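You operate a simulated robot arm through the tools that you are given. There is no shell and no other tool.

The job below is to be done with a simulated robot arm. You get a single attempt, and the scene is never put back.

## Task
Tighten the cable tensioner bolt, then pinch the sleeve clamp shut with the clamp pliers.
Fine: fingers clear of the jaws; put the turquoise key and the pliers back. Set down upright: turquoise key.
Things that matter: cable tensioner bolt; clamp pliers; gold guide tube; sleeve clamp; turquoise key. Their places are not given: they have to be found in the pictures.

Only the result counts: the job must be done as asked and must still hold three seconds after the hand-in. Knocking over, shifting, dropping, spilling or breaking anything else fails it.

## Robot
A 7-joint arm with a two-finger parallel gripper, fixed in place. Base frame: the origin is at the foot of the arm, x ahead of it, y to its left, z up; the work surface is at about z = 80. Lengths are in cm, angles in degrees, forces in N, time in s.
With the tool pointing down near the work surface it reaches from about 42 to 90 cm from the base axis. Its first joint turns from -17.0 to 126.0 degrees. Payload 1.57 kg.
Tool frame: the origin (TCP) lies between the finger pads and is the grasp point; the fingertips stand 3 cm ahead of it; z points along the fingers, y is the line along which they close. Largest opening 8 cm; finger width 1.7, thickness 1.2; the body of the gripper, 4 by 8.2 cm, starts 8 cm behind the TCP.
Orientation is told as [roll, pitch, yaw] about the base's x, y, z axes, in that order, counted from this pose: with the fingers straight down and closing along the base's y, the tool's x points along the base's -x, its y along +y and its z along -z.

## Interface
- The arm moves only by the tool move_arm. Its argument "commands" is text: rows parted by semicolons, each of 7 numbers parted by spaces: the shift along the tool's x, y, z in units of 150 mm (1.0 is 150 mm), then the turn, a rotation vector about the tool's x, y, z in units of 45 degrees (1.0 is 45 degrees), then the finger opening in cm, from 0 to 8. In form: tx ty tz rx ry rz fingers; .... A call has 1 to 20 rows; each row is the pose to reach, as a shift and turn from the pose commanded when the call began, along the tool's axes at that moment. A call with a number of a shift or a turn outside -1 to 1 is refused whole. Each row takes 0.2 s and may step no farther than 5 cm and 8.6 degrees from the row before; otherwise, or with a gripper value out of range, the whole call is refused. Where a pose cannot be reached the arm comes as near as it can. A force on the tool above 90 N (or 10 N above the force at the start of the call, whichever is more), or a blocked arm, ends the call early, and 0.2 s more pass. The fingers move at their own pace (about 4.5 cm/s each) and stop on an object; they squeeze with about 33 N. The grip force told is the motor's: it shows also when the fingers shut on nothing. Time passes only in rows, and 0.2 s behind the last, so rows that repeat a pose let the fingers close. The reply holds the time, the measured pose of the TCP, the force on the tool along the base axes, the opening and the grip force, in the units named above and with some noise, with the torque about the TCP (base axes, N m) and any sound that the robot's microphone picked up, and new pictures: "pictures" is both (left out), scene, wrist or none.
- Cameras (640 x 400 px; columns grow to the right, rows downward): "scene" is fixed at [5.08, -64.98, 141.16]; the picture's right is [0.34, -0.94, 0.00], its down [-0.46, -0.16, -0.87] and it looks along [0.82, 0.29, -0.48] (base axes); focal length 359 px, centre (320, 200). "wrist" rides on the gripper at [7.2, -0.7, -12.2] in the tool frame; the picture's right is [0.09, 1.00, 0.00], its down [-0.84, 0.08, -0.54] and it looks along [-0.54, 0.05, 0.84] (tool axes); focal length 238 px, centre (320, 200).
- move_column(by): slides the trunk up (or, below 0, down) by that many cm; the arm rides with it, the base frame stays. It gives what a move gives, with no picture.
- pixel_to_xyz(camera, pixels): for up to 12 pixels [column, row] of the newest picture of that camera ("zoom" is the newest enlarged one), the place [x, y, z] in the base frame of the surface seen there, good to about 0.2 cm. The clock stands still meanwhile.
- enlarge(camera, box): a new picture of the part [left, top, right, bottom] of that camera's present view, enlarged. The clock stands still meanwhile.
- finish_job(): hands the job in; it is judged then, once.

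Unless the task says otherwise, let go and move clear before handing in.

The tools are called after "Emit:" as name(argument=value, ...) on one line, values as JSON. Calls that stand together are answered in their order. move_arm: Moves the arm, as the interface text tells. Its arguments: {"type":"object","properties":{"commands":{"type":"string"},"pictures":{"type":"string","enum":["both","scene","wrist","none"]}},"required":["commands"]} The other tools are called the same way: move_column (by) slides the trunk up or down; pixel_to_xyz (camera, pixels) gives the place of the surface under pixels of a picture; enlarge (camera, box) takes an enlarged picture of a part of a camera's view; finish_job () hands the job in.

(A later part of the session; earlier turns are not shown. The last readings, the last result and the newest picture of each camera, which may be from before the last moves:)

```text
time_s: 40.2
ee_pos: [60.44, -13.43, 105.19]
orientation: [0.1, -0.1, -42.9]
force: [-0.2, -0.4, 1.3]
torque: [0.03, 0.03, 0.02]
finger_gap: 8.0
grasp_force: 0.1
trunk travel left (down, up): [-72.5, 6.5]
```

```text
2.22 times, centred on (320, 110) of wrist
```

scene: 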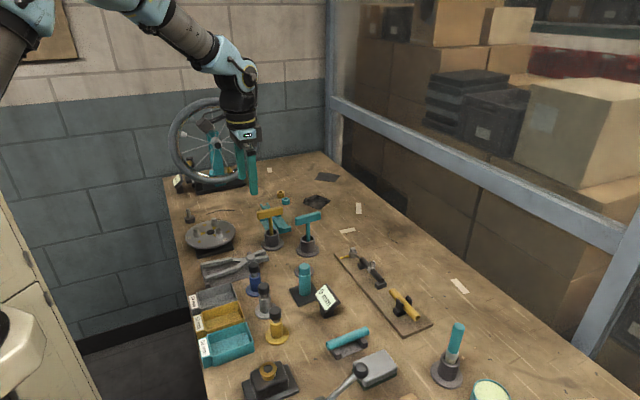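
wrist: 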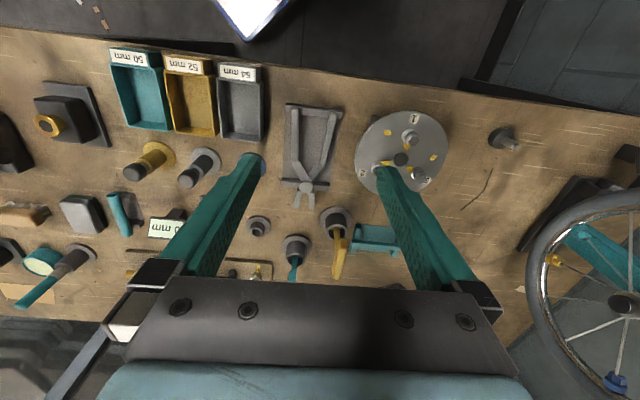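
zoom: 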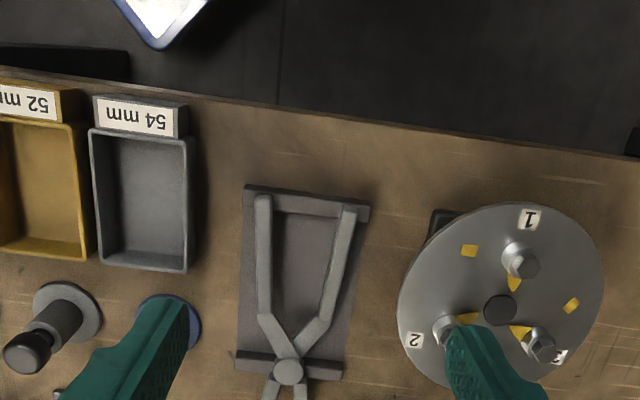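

I'll zoom in on the pliers and measure handle, pivot and jaw positions.

Emit:
enlarge(camera="wrist", box=[270, 95, 360, 215])

Emit:
pixel_to_xyz(camera="wrist", pixels=[[295, 112], [295, 125], [295, 140], [296, 158], [333, 116], [330, 130], [326, 145], [322, 158], [307, 187], [298, 197], [312, 197], [315, 165]])

```text
3.33 times, centred on (315, 155) of wrist
```

zoom: 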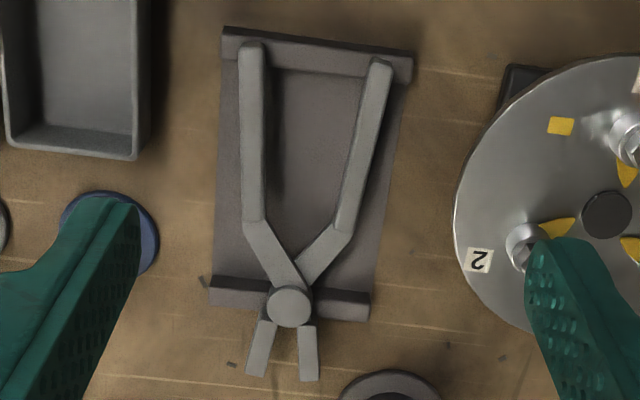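

```text
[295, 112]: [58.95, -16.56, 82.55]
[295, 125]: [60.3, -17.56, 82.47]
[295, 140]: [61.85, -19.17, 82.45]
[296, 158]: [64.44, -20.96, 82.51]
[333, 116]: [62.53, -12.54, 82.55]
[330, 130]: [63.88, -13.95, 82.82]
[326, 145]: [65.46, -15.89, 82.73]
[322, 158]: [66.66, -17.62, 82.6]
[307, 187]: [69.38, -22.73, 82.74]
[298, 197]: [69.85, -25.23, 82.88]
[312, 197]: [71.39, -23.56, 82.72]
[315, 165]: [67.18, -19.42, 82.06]
```

Handles run from ~4.5 to 12.3 cm behind the pivot at (69.3,-22.9), pliers axis at −44.8°, handle tops z≈82.6. I'll measure rack base height, the neighbours, and the gold tube/clip heights.

Emit:
pixel_to_xyz(camera="wrist", pixels=[[309, 140], [309, 155], [309, 118], [292, 180], [322, 184], [250, 162], [262, 175], [356, 162], [340, 140], [288, 140], [296, 205], [312, 206]])

Emit:
enlarge(camera="scene", box=[370, 265, 440, 335])

Emit:
pixel_to_xyz(camera="zoom", pixels=[[230, 120], [270, 190], [340, 270], [400, 330], [265, 215], [345, 165], [355, 200], [250, 240], [190, 105], [420, 345], [300, 210], [350, 250]])

Emit:
pixel_to_xyz(camera="scene", pixels=[[254, 268], [254, 285], [263, 288], [276, 314], [377, 262], [373, 264], [380, 262], [378, 270], [376, 257], [381, 255], [380, 259], [375, 261]])

```text
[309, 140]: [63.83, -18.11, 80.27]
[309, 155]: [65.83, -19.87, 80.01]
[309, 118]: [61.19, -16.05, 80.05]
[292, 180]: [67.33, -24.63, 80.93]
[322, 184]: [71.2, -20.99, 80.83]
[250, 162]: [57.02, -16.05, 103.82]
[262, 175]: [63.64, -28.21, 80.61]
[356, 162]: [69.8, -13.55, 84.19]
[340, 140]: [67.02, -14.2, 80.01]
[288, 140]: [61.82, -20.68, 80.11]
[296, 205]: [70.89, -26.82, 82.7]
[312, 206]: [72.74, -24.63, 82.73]
```

```text
5.71 times, centred on (405, 300) of scene
```

zoom: 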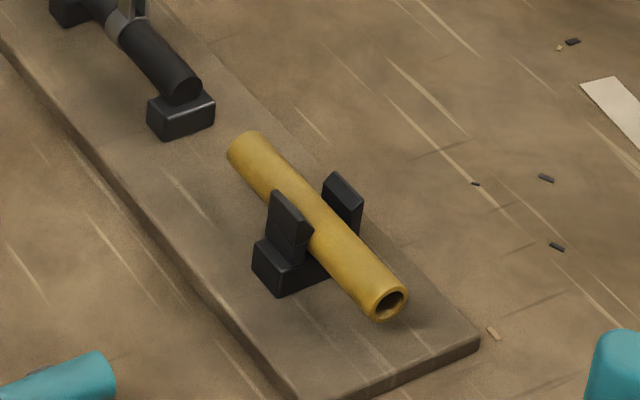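

```text
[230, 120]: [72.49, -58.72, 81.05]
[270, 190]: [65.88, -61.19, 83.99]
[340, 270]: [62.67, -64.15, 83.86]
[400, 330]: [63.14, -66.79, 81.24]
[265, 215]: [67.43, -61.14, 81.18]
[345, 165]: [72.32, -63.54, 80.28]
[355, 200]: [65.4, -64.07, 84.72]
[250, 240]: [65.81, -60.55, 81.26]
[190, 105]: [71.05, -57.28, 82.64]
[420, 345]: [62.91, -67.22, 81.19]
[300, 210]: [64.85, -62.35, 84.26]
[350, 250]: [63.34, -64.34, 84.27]
```

```text
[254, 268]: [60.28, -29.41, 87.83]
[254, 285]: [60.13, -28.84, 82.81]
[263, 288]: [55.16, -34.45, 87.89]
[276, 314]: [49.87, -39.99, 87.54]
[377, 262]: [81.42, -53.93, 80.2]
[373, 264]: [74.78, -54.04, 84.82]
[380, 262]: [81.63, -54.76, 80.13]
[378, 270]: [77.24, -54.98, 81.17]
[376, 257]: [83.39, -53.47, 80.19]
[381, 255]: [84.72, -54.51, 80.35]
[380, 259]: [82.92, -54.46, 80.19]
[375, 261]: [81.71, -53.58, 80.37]
```

The rack base is thin (z≈80.2), so fingertips at ~80.7 will clear it. Before gripping, I'll examine the clamp ears and clip arms in more detail from the scene camera.

Emit:
enlarge(camera="scene", box=[360, 245, 395, 285])

Emit:
pixel_to_xyz(camera="zoom", pixels=[[290, 200], [300, 170]])

```text
10.00 times, centred on (378, 265) of scene
```

zoom: 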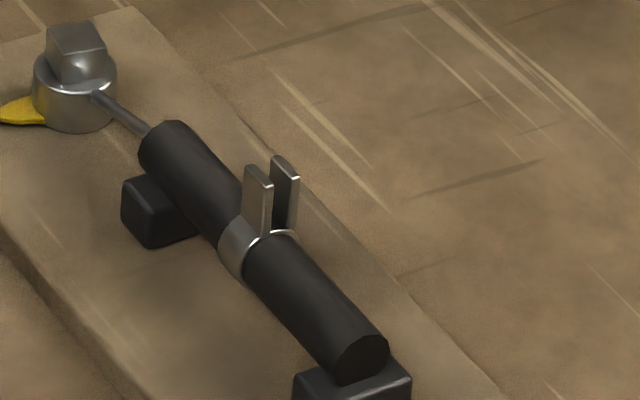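

```text
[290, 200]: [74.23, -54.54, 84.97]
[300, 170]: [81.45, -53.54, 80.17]
```

The ears are ~1.07 cm long along the sleeve, ~1.1 cm wide overall, and the pliers' jaw gap is ~2.1 cm, so they fit. I'll check how high the clip arms beside the gold tube stand, since the handles may pass over them.

Emit:
enlarge(camera="scene", box=[385, 280, 425, 330])

Emit:
pixel_to_xyz(camera="scene", pixels=[[398, 299], [400, 302], [402, 304], [406, 296], [408, 298], [410, 300], [393, 290], [395, 293], [412, 312], [416, 316], [384, 281], [419, 320]])

```text
8.00 times, centred on (405, 305) of scene
```

zoom: 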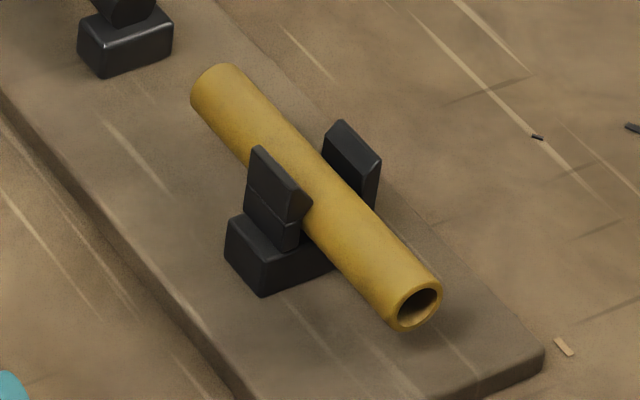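

```text
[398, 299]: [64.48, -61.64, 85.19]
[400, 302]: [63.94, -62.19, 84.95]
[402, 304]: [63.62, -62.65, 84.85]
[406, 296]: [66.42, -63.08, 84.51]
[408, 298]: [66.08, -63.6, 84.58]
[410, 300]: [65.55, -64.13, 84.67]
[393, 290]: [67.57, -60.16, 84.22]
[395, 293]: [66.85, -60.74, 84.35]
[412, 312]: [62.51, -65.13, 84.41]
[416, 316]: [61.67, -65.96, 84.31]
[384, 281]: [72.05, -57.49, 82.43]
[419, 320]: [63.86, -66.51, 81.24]
```

The clip arms stand to z≈85.2 and the tube top to 84.4, so from that side the pliers should be used tilted (handles up) about 18°. First I'll position over the pliers' handles at (64.25,-18.05), z≈92.

Emit:
move_arm(commands="-0.13 -0.02 0.2 0 0 0.02 8; -0.26 -0.035 0.4 0 0 0.042 7.5; -0.396 -0.053 0.6 0 0 0.042 6.8; -0.396 -0.053 0.8 0 0 0.042 6.6; -0.396 -0.053 0.88 0 0 0.042 6.6; -0.396 -0.053 0.88 0 0 0.042 6.6", pictures="both")

Emit:
enlarge(camera="wrist", box=[220, 60, 420, 260])

Emit:
enlarge(camera="scene", box=[180, 160, 310, 300])

```text
time_s: 41.6
ee_pos: [64.42, -18.31, 91.66]
orientation: [-0.1, 0.1, -44.8]
force: [-0.8, -0.1, 0.3]
torque: [0.0, -0.04, -0.01]
finger_gap: 6.63
grasp_force: 0.1
trunk travel left (down, up): [-72.5, 6.5]
```

scene: 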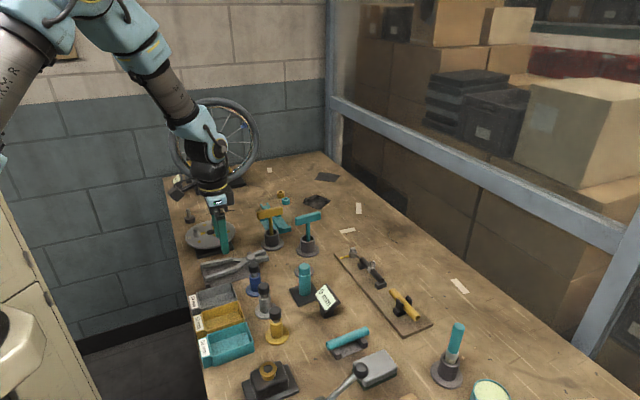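
wrist: 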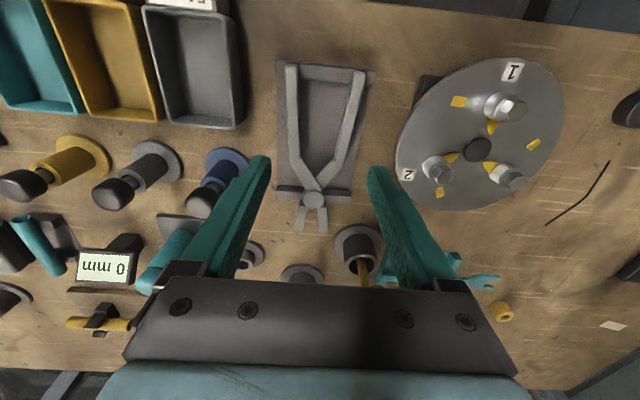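

```text
2.00 times, centred on (320, 160) of wrist
```

zoom: 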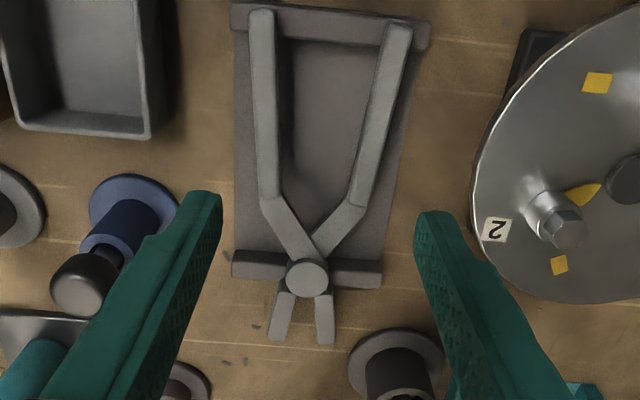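

```text
2.86 times, centred on (245, 230) of scene
```

zoom: 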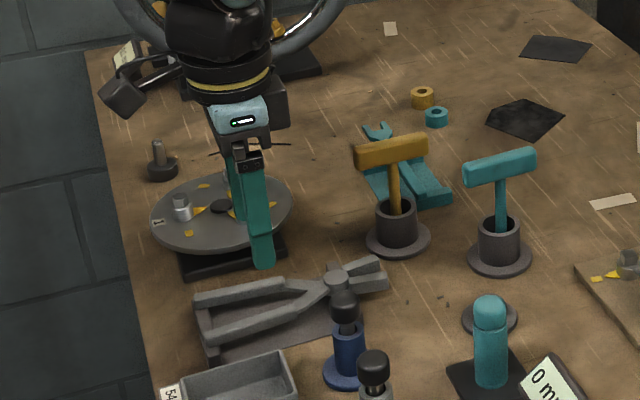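

I'll re-measure handle, pivot and jaw points from this closer view.

Emit:
pixel_to_xyz(camera="wrist", pixels=[[291, 75], [292, 100], [293, 125], [295, 150], [361, 85], [355, 105], [348, 130], [342, 150], [313, 199], [301, 217], [322, 220], [313, 130]])

```text
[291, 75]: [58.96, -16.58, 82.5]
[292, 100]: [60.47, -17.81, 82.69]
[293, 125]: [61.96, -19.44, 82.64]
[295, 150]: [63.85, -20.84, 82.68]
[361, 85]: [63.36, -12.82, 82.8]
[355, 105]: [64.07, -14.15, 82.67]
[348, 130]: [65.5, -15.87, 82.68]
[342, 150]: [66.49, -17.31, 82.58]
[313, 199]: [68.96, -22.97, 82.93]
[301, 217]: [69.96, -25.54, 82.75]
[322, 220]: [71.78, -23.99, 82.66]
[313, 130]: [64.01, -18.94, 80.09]
```

The pliers axis is about −46°, handle outer width ~5.8 cm at the grip point. I'll open to 7.2 cm, correct the offset and descend to z≈85.

Emit:
move_arm(commands="0.02 -0.0095 0.1 0 0 0.027 7.2; 0.02 -0.0095 0.3 0 0 0.027 7.2; 0.02 -0.0095 0.44 0 0 0.027 7.2; 0.02 -0.0095 0.44 0 0 0.027 7.2", pictures="both")

Emit:
enlarge(camera="wrist", box=[220, 60, 420, 260])

Emit:
enlarge(camera="scene", box=[180, 190, 310, 300])

```text
time_s: 42.6
ee_pos: [64.05, -17.99, 85.29]
orientation: [0.0, 0.0, -46.2]
force: [-0.4, -0.3, -0.2]
torque: [0.02, 0.0, -0.01]
finger_gap: 7.2
grasp_force: 0.0
trunk travel left (down, up): [-72.5, 6.5]
```

scene: 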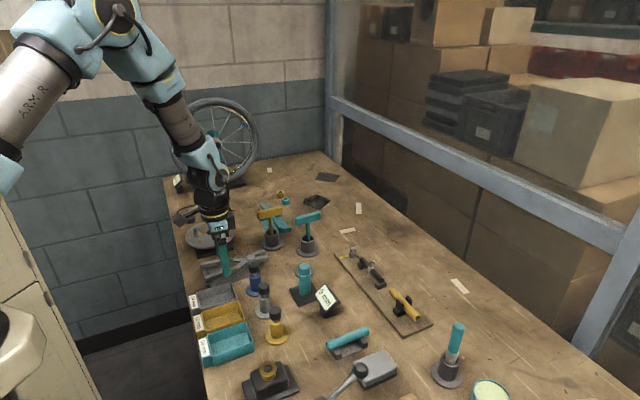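
wrist: 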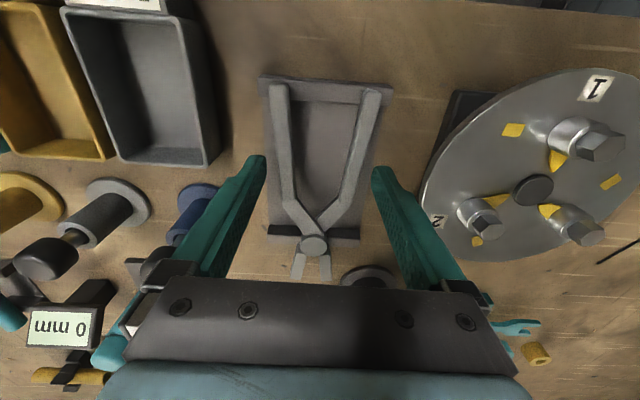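

```text
2.00 times, centred on (320, 160) of wrist
```

zoom: 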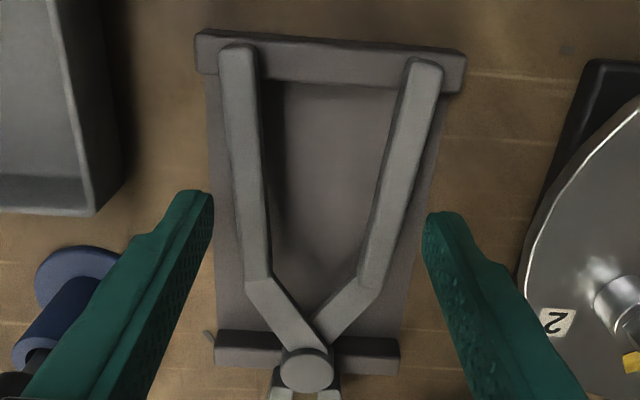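

```text
3.64 times, centred on (245, 245) of scene
```

zoom: 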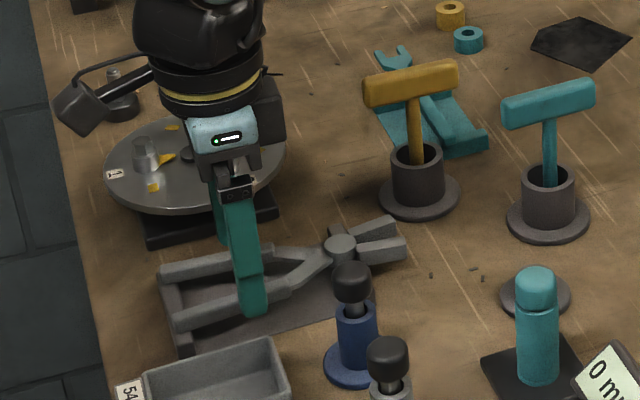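

The fingers straddle both handles well away from the jaws. I'll descend to z≈83.75.

Emit:
move_arm(commands="0 0 0.05 0 0 0 7.2; 0 0 0.1 0 0 0 7.2; 0 0 0.1 0 0 0 7.2", pictures="none")

```text
time_s: 43.4
ee_pos: [64.02, -18.05, 83.7]
orientation: [0.0, 0.0, -46.1]
force: [-0.2, -0.2, 0.1]
torque: [-0.01, 0.01, 0.01]
finger_gap: 7.2
grasp_force: 0.0
trunk travel left (down, up): [-72.5, 6.5]
```

Positioned at z=83.7 without contact. I'll close gradually to 5.4 cm to find the handles' resistance.

Emit:
move_arm(commands="0 0 0 0 0 0 6.2; 0 0 0 0 0 0 5.8; 0 0 0 0 0 0 5.4; 0 0 0 0 0 0 5.4; 0 0 0 0 0 0 5.4", pictures="wrist")

Emit:
enlarge(camera="wrist", box=[220, 60, 420, 260])

```text
time_s: 44.6
ee_pos: [63.92, -18.09, 83.8]
orientation: [0.0, 0.0, -46.1]
force: [0.6, -3.0, 0.5]
torque: [-0.17, 0.1, 0.1]
finger_gap: 5.67
grasp_force: 3.1
trunk travel left (down, up): [-72.5, 6.5]
```

wrist: 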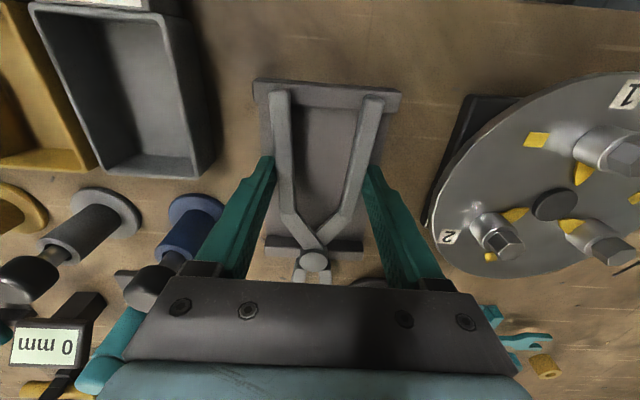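

```text
2.00 times, centred on (320, 160) of wrist
```

zoom: 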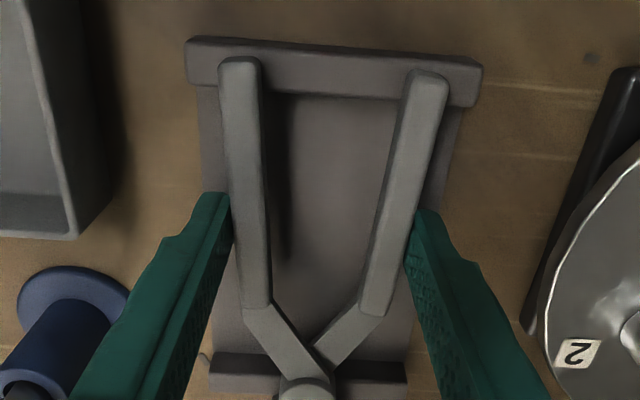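

The handles resist springily: gap 5.67 at 3.1 N. I'll tighten stepwise to get a firm enough grip for lifting.

Emit:
move_arm(commands="0 -0.004 0 0 0 0 5; 0 -0.004 0 0 0 0 4.6; 0 -0.004 0 0 0 0 4.6; 0 -0.004 0 0 0 0 4.6", pictures="wrist")

Emit:
enlarge(camera="wrist", box=[220, 60, 420, 290])

```text
time_s: 45.6
ee_pos: [63.9, -18.01, 83.66]
orientation: [-0.1, 0.0, -46.0]
force: [0.5, 0.5, 0.6]
torque: [0.02, 0.02, -0.01]
finger_gap: 4.76
grasp_force: 4.8
trunk travel left (down, up): [-72.5, 6.5]
```

wrist: 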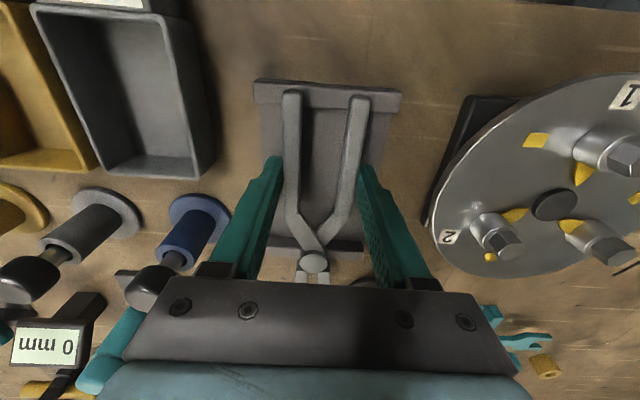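

```text
1.74 times, centred on (320, 175) of wrist
```

zoom: 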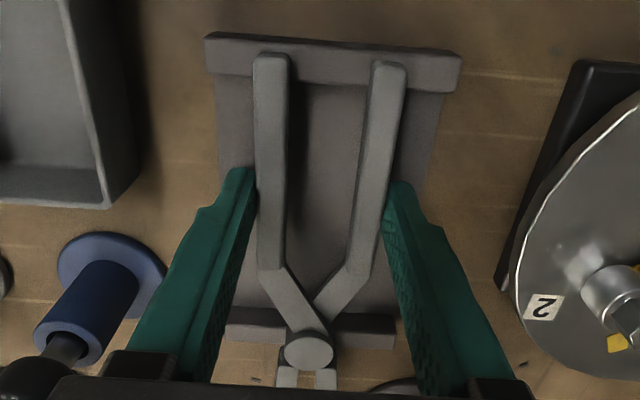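

The handles hold at gap 4.76 with a 4.8 N spring load, which leaves the jaws open. I'll test-lift 1.5 cm with this light grip.

Emit:
move_arm(commands="0 0 -0.02 0 0 0 4.6; 0 0 -0.05 0 0 0 4.6; 0 0 -0.1 0 0 0 4.6; 0 0 -0.1 0 0 0 4.6", pictures="both")

Emit:
enlarge(camera="scene", box=[190, 210, 290, 300])

Emit:
enlarge(camera="wrist", box=[220, 60, 420, 290])

```text
time_s: 46.6
ee_pos: [63.93, -18.04, 85.33]
orientation: [0.0, 0.0, -46.2]
force: [0.2, 0.2, -1.1]
torque: [0.0, 0.04, -0.02]
finger_gap: 5.1
grasp_force: 4.2
trunk travel left (down, up): [-72.5, 6.5]
```

scene: 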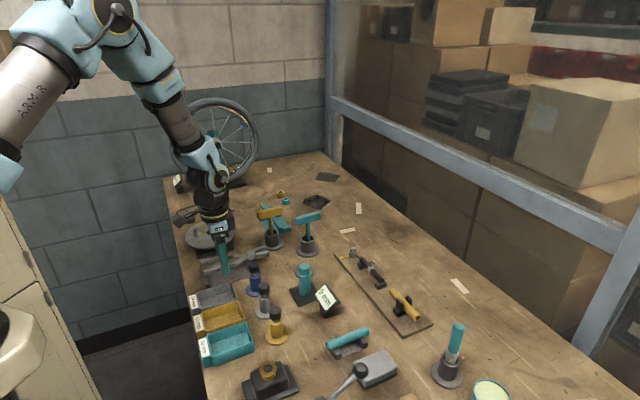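
wrist: 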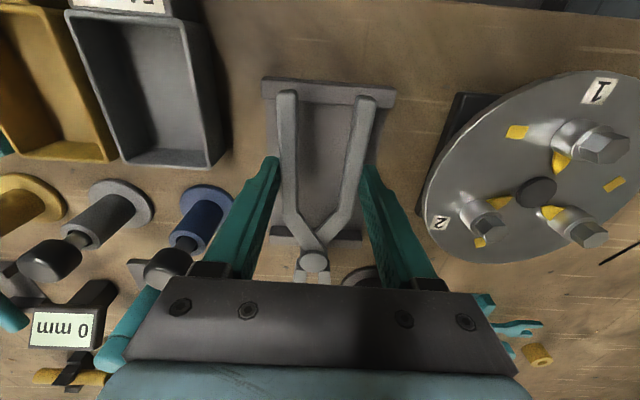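

```text
4.44 times, centred on (240, 255) of scene
```

zoom: 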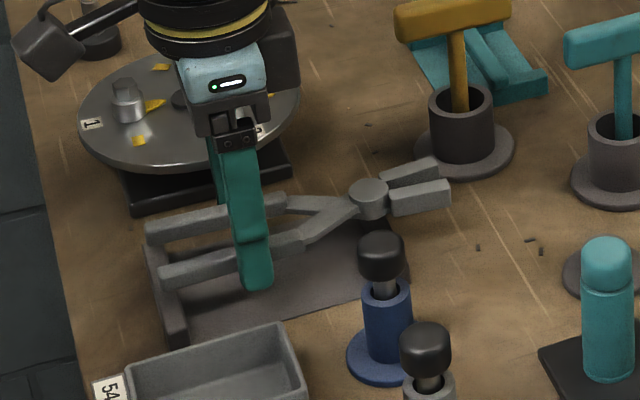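

```text
1.74 times, centred on (320, 175) of wrist
```

zoom: 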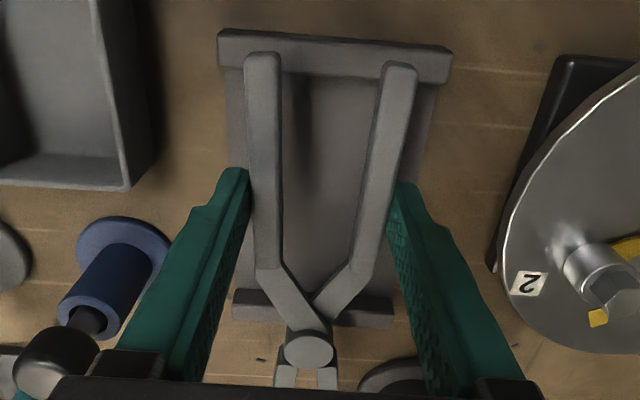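

The pliers lifted with the gripper. I'll check whether they're level (z at handle ends, pivot and jaws).

Emit:
pixel_to_xyz(camera="wrist", pixels=[[288, 97], [289, 120], [290, 150], [291, 180], [365, 103], [361, 125], [356, 150], [351, 175], [313, 262], [303, 276], [325, 277], [307, 235]])

Emit:
pixel_to_xyz(camera="zoom", pixels=[[308, 350], [285, 376], [327, 378], [262, 80], [398, 90]])

Emit:
pixel_to_xyz(camera="scene", pixels=[[252, 253], [257, 253], [263, 255], [205, 261], [208, 271], [215, 260], [218, 268], [245, 258], [235, 263], [272, 254]])

```text
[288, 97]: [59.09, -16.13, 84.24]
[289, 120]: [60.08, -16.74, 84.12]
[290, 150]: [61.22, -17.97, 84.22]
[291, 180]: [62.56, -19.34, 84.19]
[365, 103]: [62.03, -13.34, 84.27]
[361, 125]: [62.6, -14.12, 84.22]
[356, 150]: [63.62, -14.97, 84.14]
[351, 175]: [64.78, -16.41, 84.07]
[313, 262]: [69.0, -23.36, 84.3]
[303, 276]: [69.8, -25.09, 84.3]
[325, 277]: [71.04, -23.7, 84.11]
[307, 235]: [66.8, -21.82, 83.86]
```

```text
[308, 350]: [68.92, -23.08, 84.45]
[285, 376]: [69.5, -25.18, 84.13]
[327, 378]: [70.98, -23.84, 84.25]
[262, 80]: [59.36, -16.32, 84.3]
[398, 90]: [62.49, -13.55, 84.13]
```

```text
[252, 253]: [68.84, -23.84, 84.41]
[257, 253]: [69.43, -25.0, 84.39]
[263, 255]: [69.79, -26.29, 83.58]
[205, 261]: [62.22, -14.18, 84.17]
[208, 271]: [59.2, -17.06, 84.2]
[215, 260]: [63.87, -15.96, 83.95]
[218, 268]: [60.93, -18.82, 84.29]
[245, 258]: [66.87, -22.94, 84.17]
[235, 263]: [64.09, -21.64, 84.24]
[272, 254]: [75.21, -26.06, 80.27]
```

The pliers are held level (top z≈84.2 everywhere) with the pivot 7.2 cm ahead of the TCP. I'll lift them gently to z≈98 to clear all tools.

Emit:
move_arm(commands="0 0 -0.08 0 0 0 4.6; 0 0 -0.2 0 0 0 4.6; 0 0 -0.36 0 0 0 4.6; 0 0 -0.54 0 0 0 4.6; 0 0 -0.72 0 0 0 4.6; 0 0 -0.84 0 0 0 4.6; 0 0 -0.88 0 0 0 4.6; 0 0 -0.88 0 0 0 4.6", pictures="both")

```text
time_s: 48.4
ee_pos: [64.04, -18.08, 98.57]
orientation: [0.1, -0.1, -46.1]
force: [-0.4, 0.6, -1.8]
torque: [0.01, 0.03, 0.02]
finger_gap: 5.13
grasp_force: 4.5
trunk travel left (down, up): [-72.5, 6.5]
```

scene: 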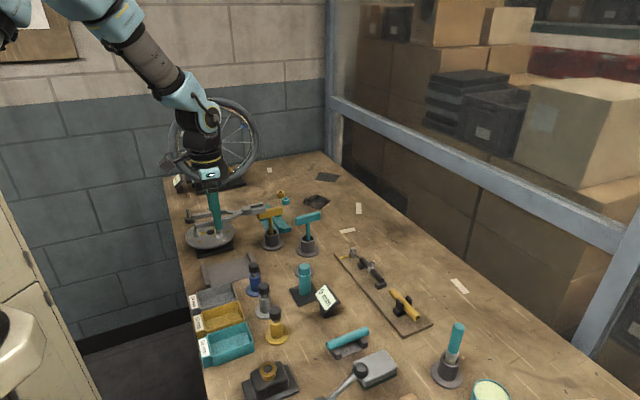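
wrist: 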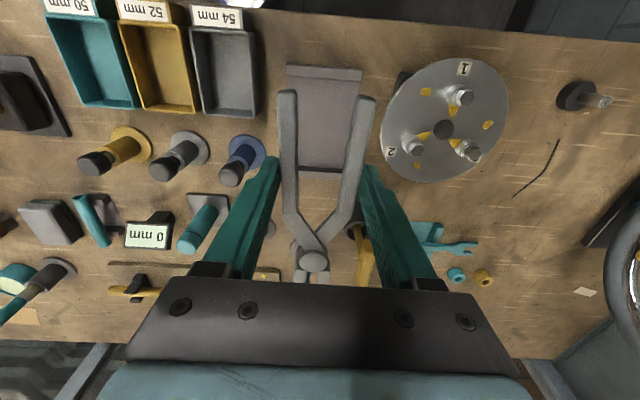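

Stable grip (gap 5.13). I'll carry the pliers toward the board in three smooth stages, turning about 30° each time toward yaw +44°.

Emit:
move_arm(commands="-0.06 -0.06 0 0 0 -0.08 4.6; -0.18 -0.17 0 0 0 -0.2 4.6; -0.32 -0.31 0 0 0 -0.34 4.6; -0.46 -0.44 0 0 0 -0.48 4.6; -0.59 -0.565 0 0 0 -0.6 4.6; -0.6725 -0.647 0 0 0 -0.667 4.6; -0.6725 -0.647 0 0 0 -0.667 4.6", pictures="none")

```text
time_s: 50.0
ee_pos: [63.89, -32.13, 98.76]
orientation: [0.1, -0.1, -16.0]
force: [0.1, 0.2, -1.1]
torque: [0.02, 0.0, 0.02]
finger_gap: 5.14
grasp_force: 3.9
trunk travel left (down, up): [-72.5, 6.5]
```

Smooth so far. Second stage: another 14 cm in −y with +30° yaw.

Emit:
move_arm(commands="-0.03 -0.08 0 0 0 -0.08 4.6; -0.085 -0.23 0 0 0 -0.2 4.6; -0.15 -0.42 0 0 0 -0.34 4.6; -0.22 -0.6 0 0 0 -0.48 4.6; -0.28 -0.77 0 0 0 -0.6 4.6; -0.321 -0.8786 0 0 0 -0.667 4.6; -0.321 -0.8786 0 0 0 -0.667 4.6", pictures="scene")

```text
time_s: 51.6
ee_pos: [65.05, -45.87, 98.61]
orientation: [-0.1, 0.0, 14.0]
force: [0.2, 0.8, -1.8]
torque: [-0.02, 0.04, 0.01]
finger_gap: 4.72
grasp_force: 4.6
trunk travel left (down, up): [-72.5, 6.5]
```

scene: 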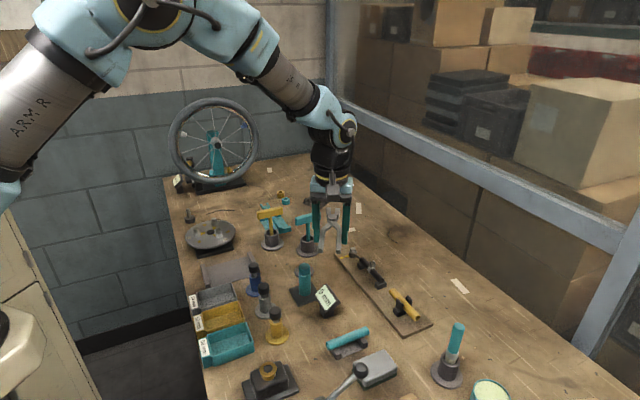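

The pliers are stable (gap 4.72). Before the final approach I'll measure the ears and sleeve precisely with a high zoom.

Emit:
enlarge(camera="scene", box=[364, 254, 384, 279])

Emit:
pixel_to_xyz(camera="zoom", pixels=[[320, 150], [330, 200], [300, 180], [350, 150], [360, 180], [280, 250]])

```text
16.00 times, centred on (374, 266) of scene
```

zoom: 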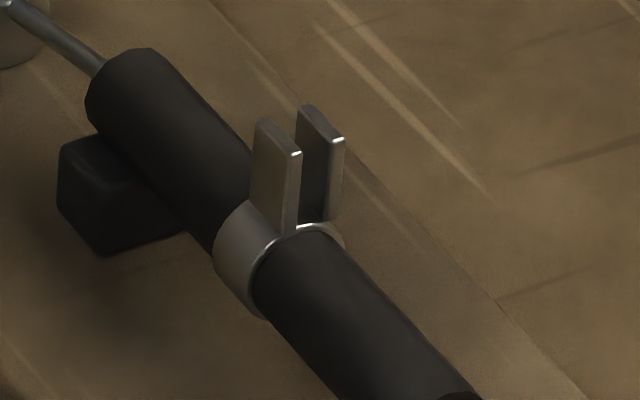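

```text
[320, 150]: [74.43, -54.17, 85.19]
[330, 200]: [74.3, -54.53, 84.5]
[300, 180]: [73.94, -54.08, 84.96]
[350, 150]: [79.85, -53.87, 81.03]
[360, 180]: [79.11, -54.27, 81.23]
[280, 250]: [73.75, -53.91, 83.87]
```

Emit:
pixel_to_xyz(camera="zoom", pixels=[[272, 140], [275, 170], [280, 200], [312, 130], [314, 160], [316, 190], [295, 160], [295, 190], [294, 220], [337, 150], [337, 180], [335, 205]])

Emit:
pixel_to_xyz(camera="zoom", pixels=[[140, 65], [170, 100], [200, 135], [230, 170], [310, 250], [340, 290], [370, 330], [400, 370], [240, 230], [330, 232], [275, 240], [300, 228]])

```text
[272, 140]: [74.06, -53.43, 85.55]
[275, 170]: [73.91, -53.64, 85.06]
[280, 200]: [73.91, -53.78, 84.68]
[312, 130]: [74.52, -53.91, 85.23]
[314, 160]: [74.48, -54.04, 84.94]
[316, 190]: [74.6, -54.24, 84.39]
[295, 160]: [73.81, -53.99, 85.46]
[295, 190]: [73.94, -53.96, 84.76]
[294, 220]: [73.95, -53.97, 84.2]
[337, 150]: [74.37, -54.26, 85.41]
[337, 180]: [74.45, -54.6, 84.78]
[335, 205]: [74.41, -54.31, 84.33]
```

```text
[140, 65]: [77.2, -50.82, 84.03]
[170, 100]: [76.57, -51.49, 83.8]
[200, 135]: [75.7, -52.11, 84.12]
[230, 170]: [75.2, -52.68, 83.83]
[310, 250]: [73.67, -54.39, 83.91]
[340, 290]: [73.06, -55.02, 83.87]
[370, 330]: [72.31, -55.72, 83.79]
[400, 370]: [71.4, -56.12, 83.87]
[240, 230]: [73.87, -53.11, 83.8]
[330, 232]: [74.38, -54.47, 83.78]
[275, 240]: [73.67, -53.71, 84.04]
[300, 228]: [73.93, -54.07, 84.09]
```

The ears' centre is about (74.55,-53.87), spanning z 84.05–85.5, with the sleeve axis at 43.5°. I'll bring the pliers behind and above the clamp at yaw 43.5° (still level, z≈98.6).

Emit:
move_arm(commands="0.005 -0.09 0 0 0 -0.08 4.6; 0.014 -0.26 0 0 0 -0.2 4.6; 0.025 -0.46 0 0 0 -0.34 4.6; 0.037 -0.66 0 0 0 -0.47 4.6; 0.047 -0.85 0 0 0 -0.59 4.6; 0.054 -0.976 0 0 0 -0.656 4.6; 0.054 -0.976 0 0 0 -0.656 4.6", pictures="both")

Emit:
enlarge(camera="scene", box=[330, 160, 450, 330])

```text
time_s: 53.2
ee_pos: [67.71, -60.25, 98.67]
orientation: [0.0, 0.0, 43.6]
force: [-0.5, -0.1, -2.6]
torque: [-0.03, 0.02, 0.0]
finger_gap: 5.12
grasp_force: 4.0
trunk travel left (down, up): [-72.5, 6.5]
```

scene: 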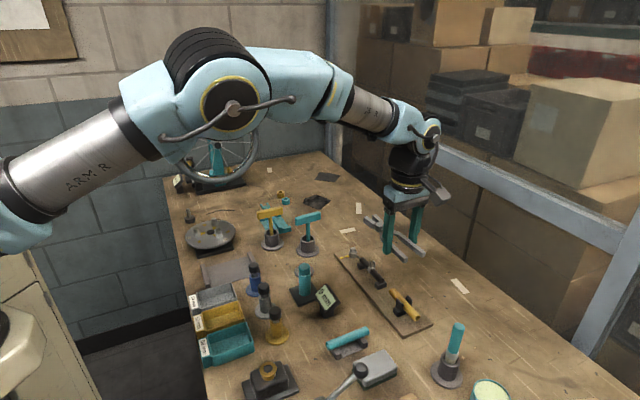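
wrist: 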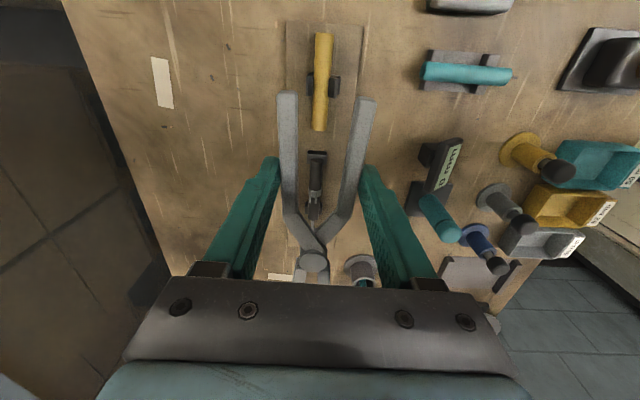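

```text
2.35 times, centred on (390, 245) of scene
```

zoom: 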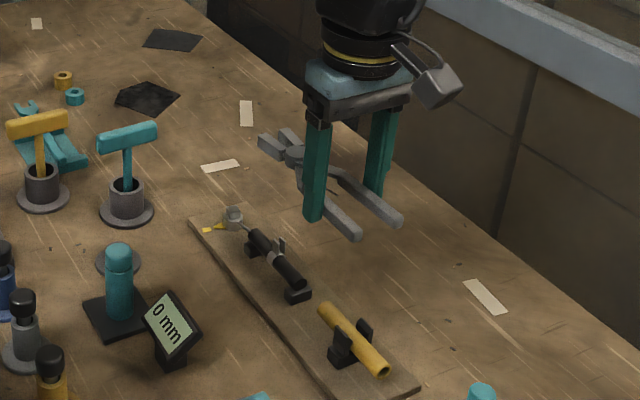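

The pliers are above the board, jaws toward the bolt. I'll measure pivot and jaw tips to confirm their position relative to the TCP.

Emit:
enlarge(camera="scene", box=[355, 205, 435, 260])

Emit:
pixel_to_xyz(camera="zoom", pixels=[[250, 80], [150, 50], [215, 30], [185, 60], [240, 55], [380, 250], [500, 215]])

```text
7.27 times, centred on (395, 232) of scene
```

zoom: 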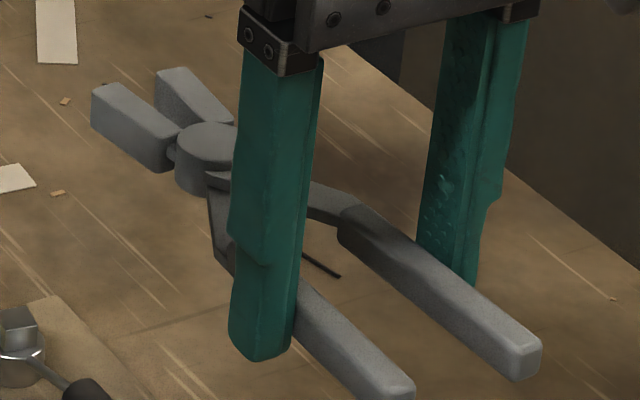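

```text
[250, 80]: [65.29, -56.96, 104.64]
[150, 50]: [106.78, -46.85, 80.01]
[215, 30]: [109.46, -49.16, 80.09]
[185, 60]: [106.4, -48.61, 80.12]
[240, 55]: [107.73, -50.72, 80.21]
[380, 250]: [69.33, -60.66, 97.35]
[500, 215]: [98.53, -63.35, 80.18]
```

Emit:
pixel_to_xyz(camera="zoom", pixels=[[208, 142], [105, 92], [150, 122], [175, 75], [215, 108], [360, 225], [500, 325], [340, 330], [390, 375], [130, 108], [195, 92], [130, 140]])

```text
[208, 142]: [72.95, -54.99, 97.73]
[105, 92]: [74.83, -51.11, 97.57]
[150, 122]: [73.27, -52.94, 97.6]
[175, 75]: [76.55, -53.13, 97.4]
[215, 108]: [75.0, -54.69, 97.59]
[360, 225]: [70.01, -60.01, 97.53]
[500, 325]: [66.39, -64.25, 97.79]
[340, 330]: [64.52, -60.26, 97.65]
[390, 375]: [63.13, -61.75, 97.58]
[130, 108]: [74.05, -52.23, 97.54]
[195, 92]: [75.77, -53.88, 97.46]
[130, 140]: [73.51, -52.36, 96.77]
```

The pliers' axis is ~1.25° off the tool axis and the jaw contact point is ~10.6 cm ahead, 0.35 cm in tool y. I'll tilt 18° (jaws down), correct yaw, and descend to about 4 cm above the ears.

Emit:
move_arm(commands="0.003 -0.002 0.04 0 0.05 0.004 4.6; 0.006 -0.005 0.1 0 0.12 0.01 4.6; 0.01 -0.008 0.17 0 0.2 0.015 4.6; 0.013 -0.011 0.24 0 0.28 0.02 4.6; 0.016 -0.013 0.3 0 0.35 0.025 4.6; 0.018 -0.015 0.331 0 0.4 0.029 4.6; 0.018 -0.015 0.331 0 0.4 0.029 4.6; 0.018 -0.015 0.331 0 0.4 0.029 4.6", pictures="both")

Emit:
enlarge(camera="scene", box=[340, 200, 450, 320])

Emit:
enlarge(camera="scene", box=[350, 225, 410, 280])

```text
time_s: 55.0
ee_pos: [67.69, -60.83, 93.52]
orientation: [-0.2, 18.0, 42.1]
force: [0.2, 0.0, -1.3]
torque: [0.0, 0.0, 0.01]
finger_gap: 5.15
grasp_force: 3.6
trunk travel left (down, up): [-72.5, 6.5]
```

scene: 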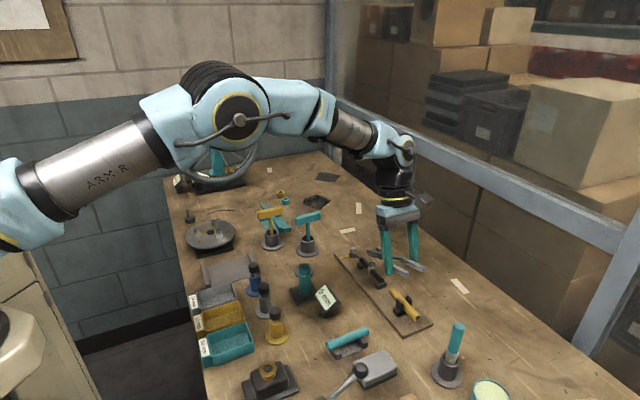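
wrist: 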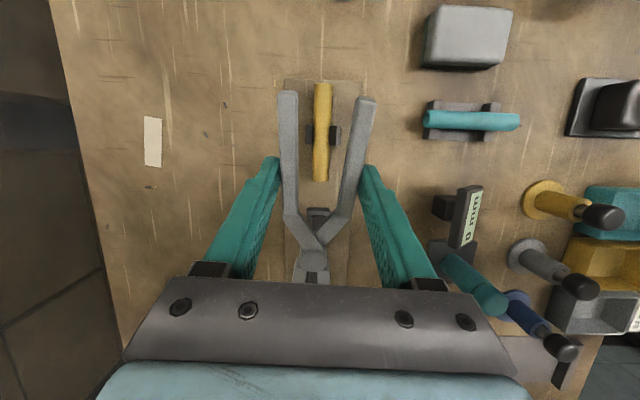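

```text
3.33 times, centred on (395, 260) of scene
```

zoom: 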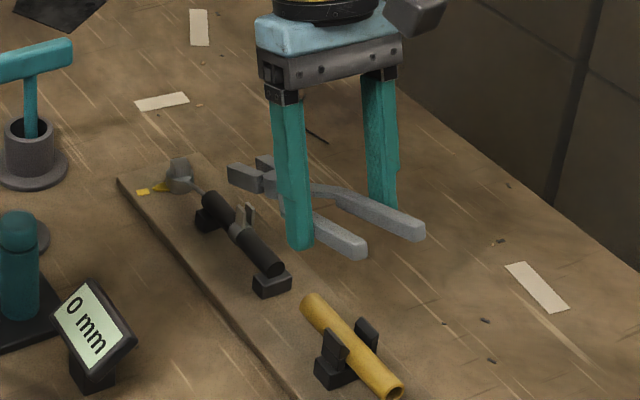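

```text
7.27 times, centred on (380, 252) of scene
```

zoom: 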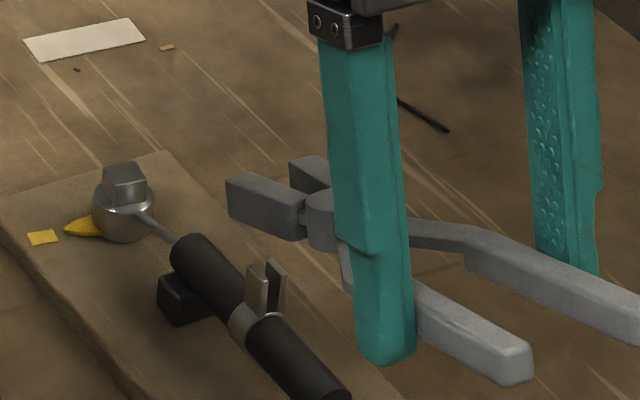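

Tilt is in. I'll measure the jaw positions in this pose.

Emit:
pixel_to_xyz(camera="zoom", pixels=[[235, 180], [265, 190], [295, 205], [300, 165], [315, 162], [320, 180], [318, 200], [265, 215], [240, 205], [480, 355], [600, 310], [450, 300]])

Emit:
pixel_to_xyz(camera="wrist", pixels=[[310, 258], [303, 277], [325, 277], [288, 100], [366, 105], [313, 265], [312, 275], [318, 250]])

Emit:
enlarge(camera="wrist", box=[275, 195, 350, 290])

```text
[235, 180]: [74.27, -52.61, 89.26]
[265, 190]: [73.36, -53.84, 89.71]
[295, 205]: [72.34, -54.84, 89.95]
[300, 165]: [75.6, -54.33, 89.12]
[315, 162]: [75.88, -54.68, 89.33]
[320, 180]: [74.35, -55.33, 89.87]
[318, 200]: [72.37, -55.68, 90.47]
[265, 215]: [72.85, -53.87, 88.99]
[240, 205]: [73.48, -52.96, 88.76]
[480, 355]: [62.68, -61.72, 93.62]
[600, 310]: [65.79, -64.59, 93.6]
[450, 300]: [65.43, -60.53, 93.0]
```

```text
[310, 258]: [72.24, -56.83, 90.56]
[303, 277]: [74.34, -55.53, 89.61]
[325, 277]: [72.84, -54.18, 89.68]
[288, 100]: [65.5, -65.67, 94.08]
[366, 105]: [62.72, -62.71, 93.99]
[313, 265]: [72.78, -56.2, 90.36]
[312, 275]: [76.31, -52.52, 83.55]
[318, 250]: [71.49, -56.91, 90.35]
```

```text
4.21 times, centred on (312, 242) of wrist
```

zoom: 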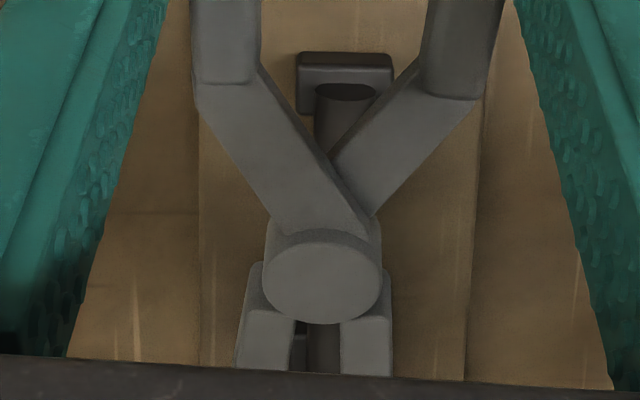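

The jaws straddle the sleeve line in the wrist view (gap at zoom (318,350)). I'll descend 2.3 cm vertically so the jaws are just above the ears, then check alignment.

Emit:
move_arm(commands="-0.012 0 0.036 0 0 0 4.6; -0.03 0 0.09 0 0 0 4.6; -0.0474 0 0.1458 0 0 0 4.6; -0.0474 0 0.1458 0 0 0 4.6", pictures="both")

Emit:
enlarge(camera="scene", box=[350, 235, 400, 285])

Emit:
enlarge(camera="wrist", box=[275, 195, 350, 290])

```text
time_s: 56.0
ee_pos: [67.51, -60.61, 91.06]
orientation: [-0.3, 18.0, 42.2]
force: [0.3, -0.1, -1.8]
torque: [0.01, -0.01, 0.03]
finger_gap: 5.09
grasp_force: 4.0
trunk travel left (down, up): [-72.5, 6.5]
```

scene: 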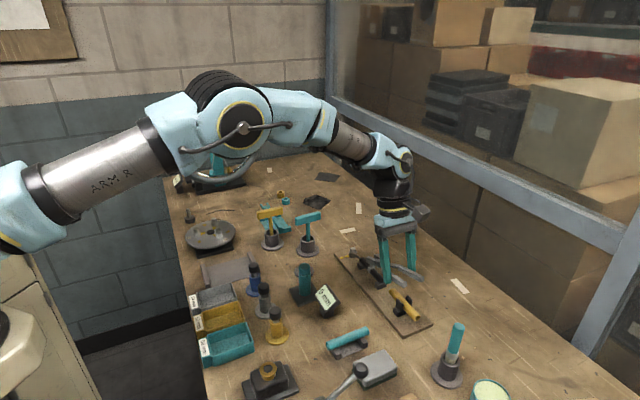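
wrist: 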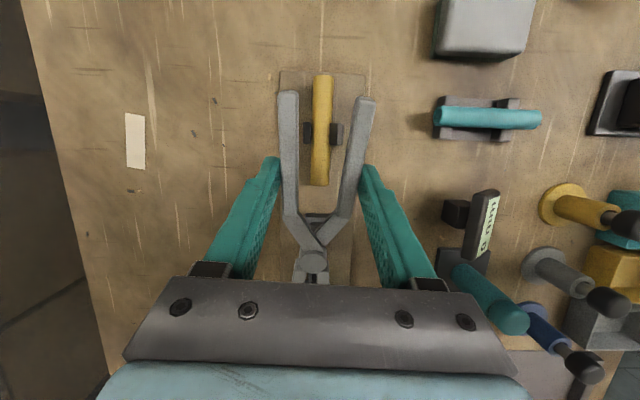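

```text
8.00 times, centred on (375, 260) of scene
```

zoom: 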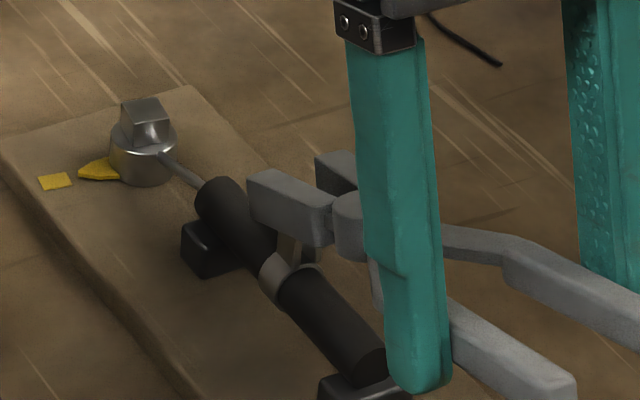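

```text
4.21 times, centred on (312, 242) of wrist
```

zoom: 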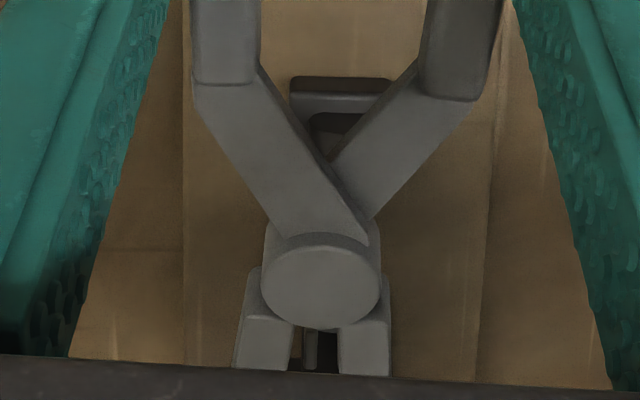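

The left jaw appears close to overlapping the left ear, so I need to know the lateral offset. I'll measure jaw edges in this pose.

Emit:
pixel_to_xyz(camera="zoom", pixels=[[300, 340], [310, 360]])

Emit:
enlarge(camera="scene", box=[360, 245, 390, 275])

```text
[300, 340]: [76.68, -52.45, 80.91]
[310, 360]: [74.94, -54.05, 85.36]
```

```text
13.33 times, centred on (375, 260) of scene
```

zoom: 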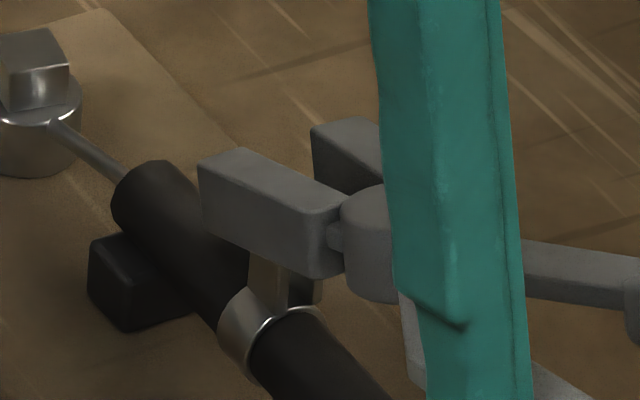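

Emit:
pixel_to_xyz(camera="zoom", pixels=[[208, 162], [240, 155], [260, 175], [300, 190], [330, 195], [320, 132], [345, 125], [365, 140], [375, 205], [270, 265], [312, 285], [310, 270]])

```text
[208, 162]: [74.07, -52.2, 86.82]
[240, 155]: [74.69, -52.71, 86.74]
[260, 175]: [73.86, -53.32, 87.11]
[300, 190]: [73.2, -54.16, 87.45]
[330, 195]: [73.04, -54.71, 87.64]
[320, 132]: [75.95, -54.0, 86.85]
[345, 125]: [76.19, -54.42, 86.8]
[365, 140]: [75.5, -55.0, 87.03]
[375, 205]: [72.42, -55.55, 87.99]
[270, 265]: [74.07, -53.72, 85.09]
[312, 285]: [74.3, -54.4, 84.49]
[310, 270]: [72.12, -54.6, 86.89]
```

Both views agree the jaws must shift ~0.2 cm to tool +y; then margins are ~0.22 cm either side. I'll make that shift and lower 1.5 cm so the jaws straddle the ears.

Emit:
move_arm(commands="0 0.014 0 0 0 0 4.6; -0.004 0.014 0.012 0 0 0 4.6; -0.012 0.014 0.036 0 0 0 4.6; -0.02 0.014 0.06 0 0 0 4.6; -0.02 0.014 0.06 0 0 0 4.6", pictures="both")

Emit:
enlarge(camera="scene", box=[360, 245, 390, 275])

Emit:
enlarge(camera="wrist", box=[275, 195, 350, 290])

```text
time_s: 57.2
ee_pos: [67.5, -60.66, 90.36]
orientation: [-0.2, 18.0, 42.1]
force: [-0.1, 0.1, -1.7]
torque: [-0.03, -0.01, -0.02]
finger_gap: 5.13
grasp_force: 4.1
trunk travel left (down, up): [-72.5, 6.5]
```

scene: 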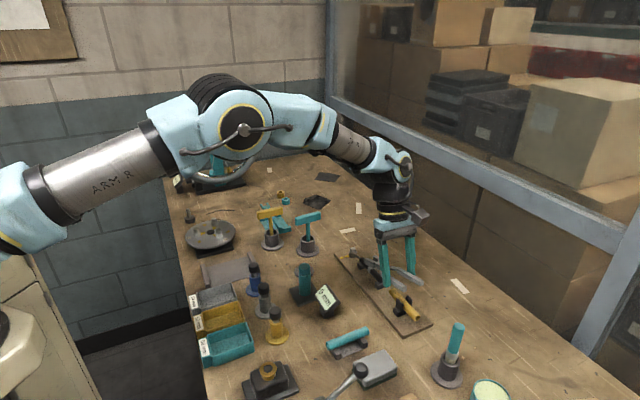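
wrist: 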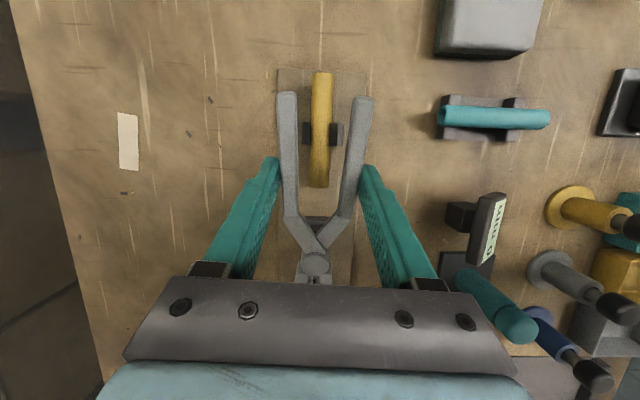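

```text
13.33 times, centred on (375, 260) of scene
```

zoom: 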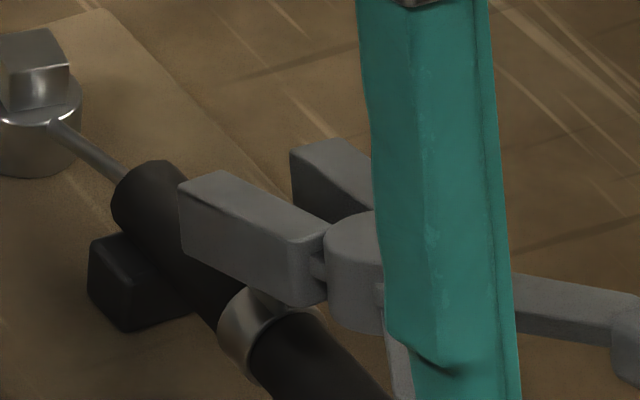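

```text
4.21 times, centred on (312, 242) of wrist
```

zoom: 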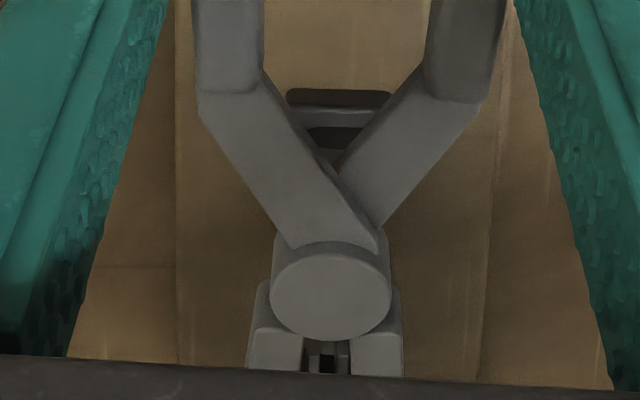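

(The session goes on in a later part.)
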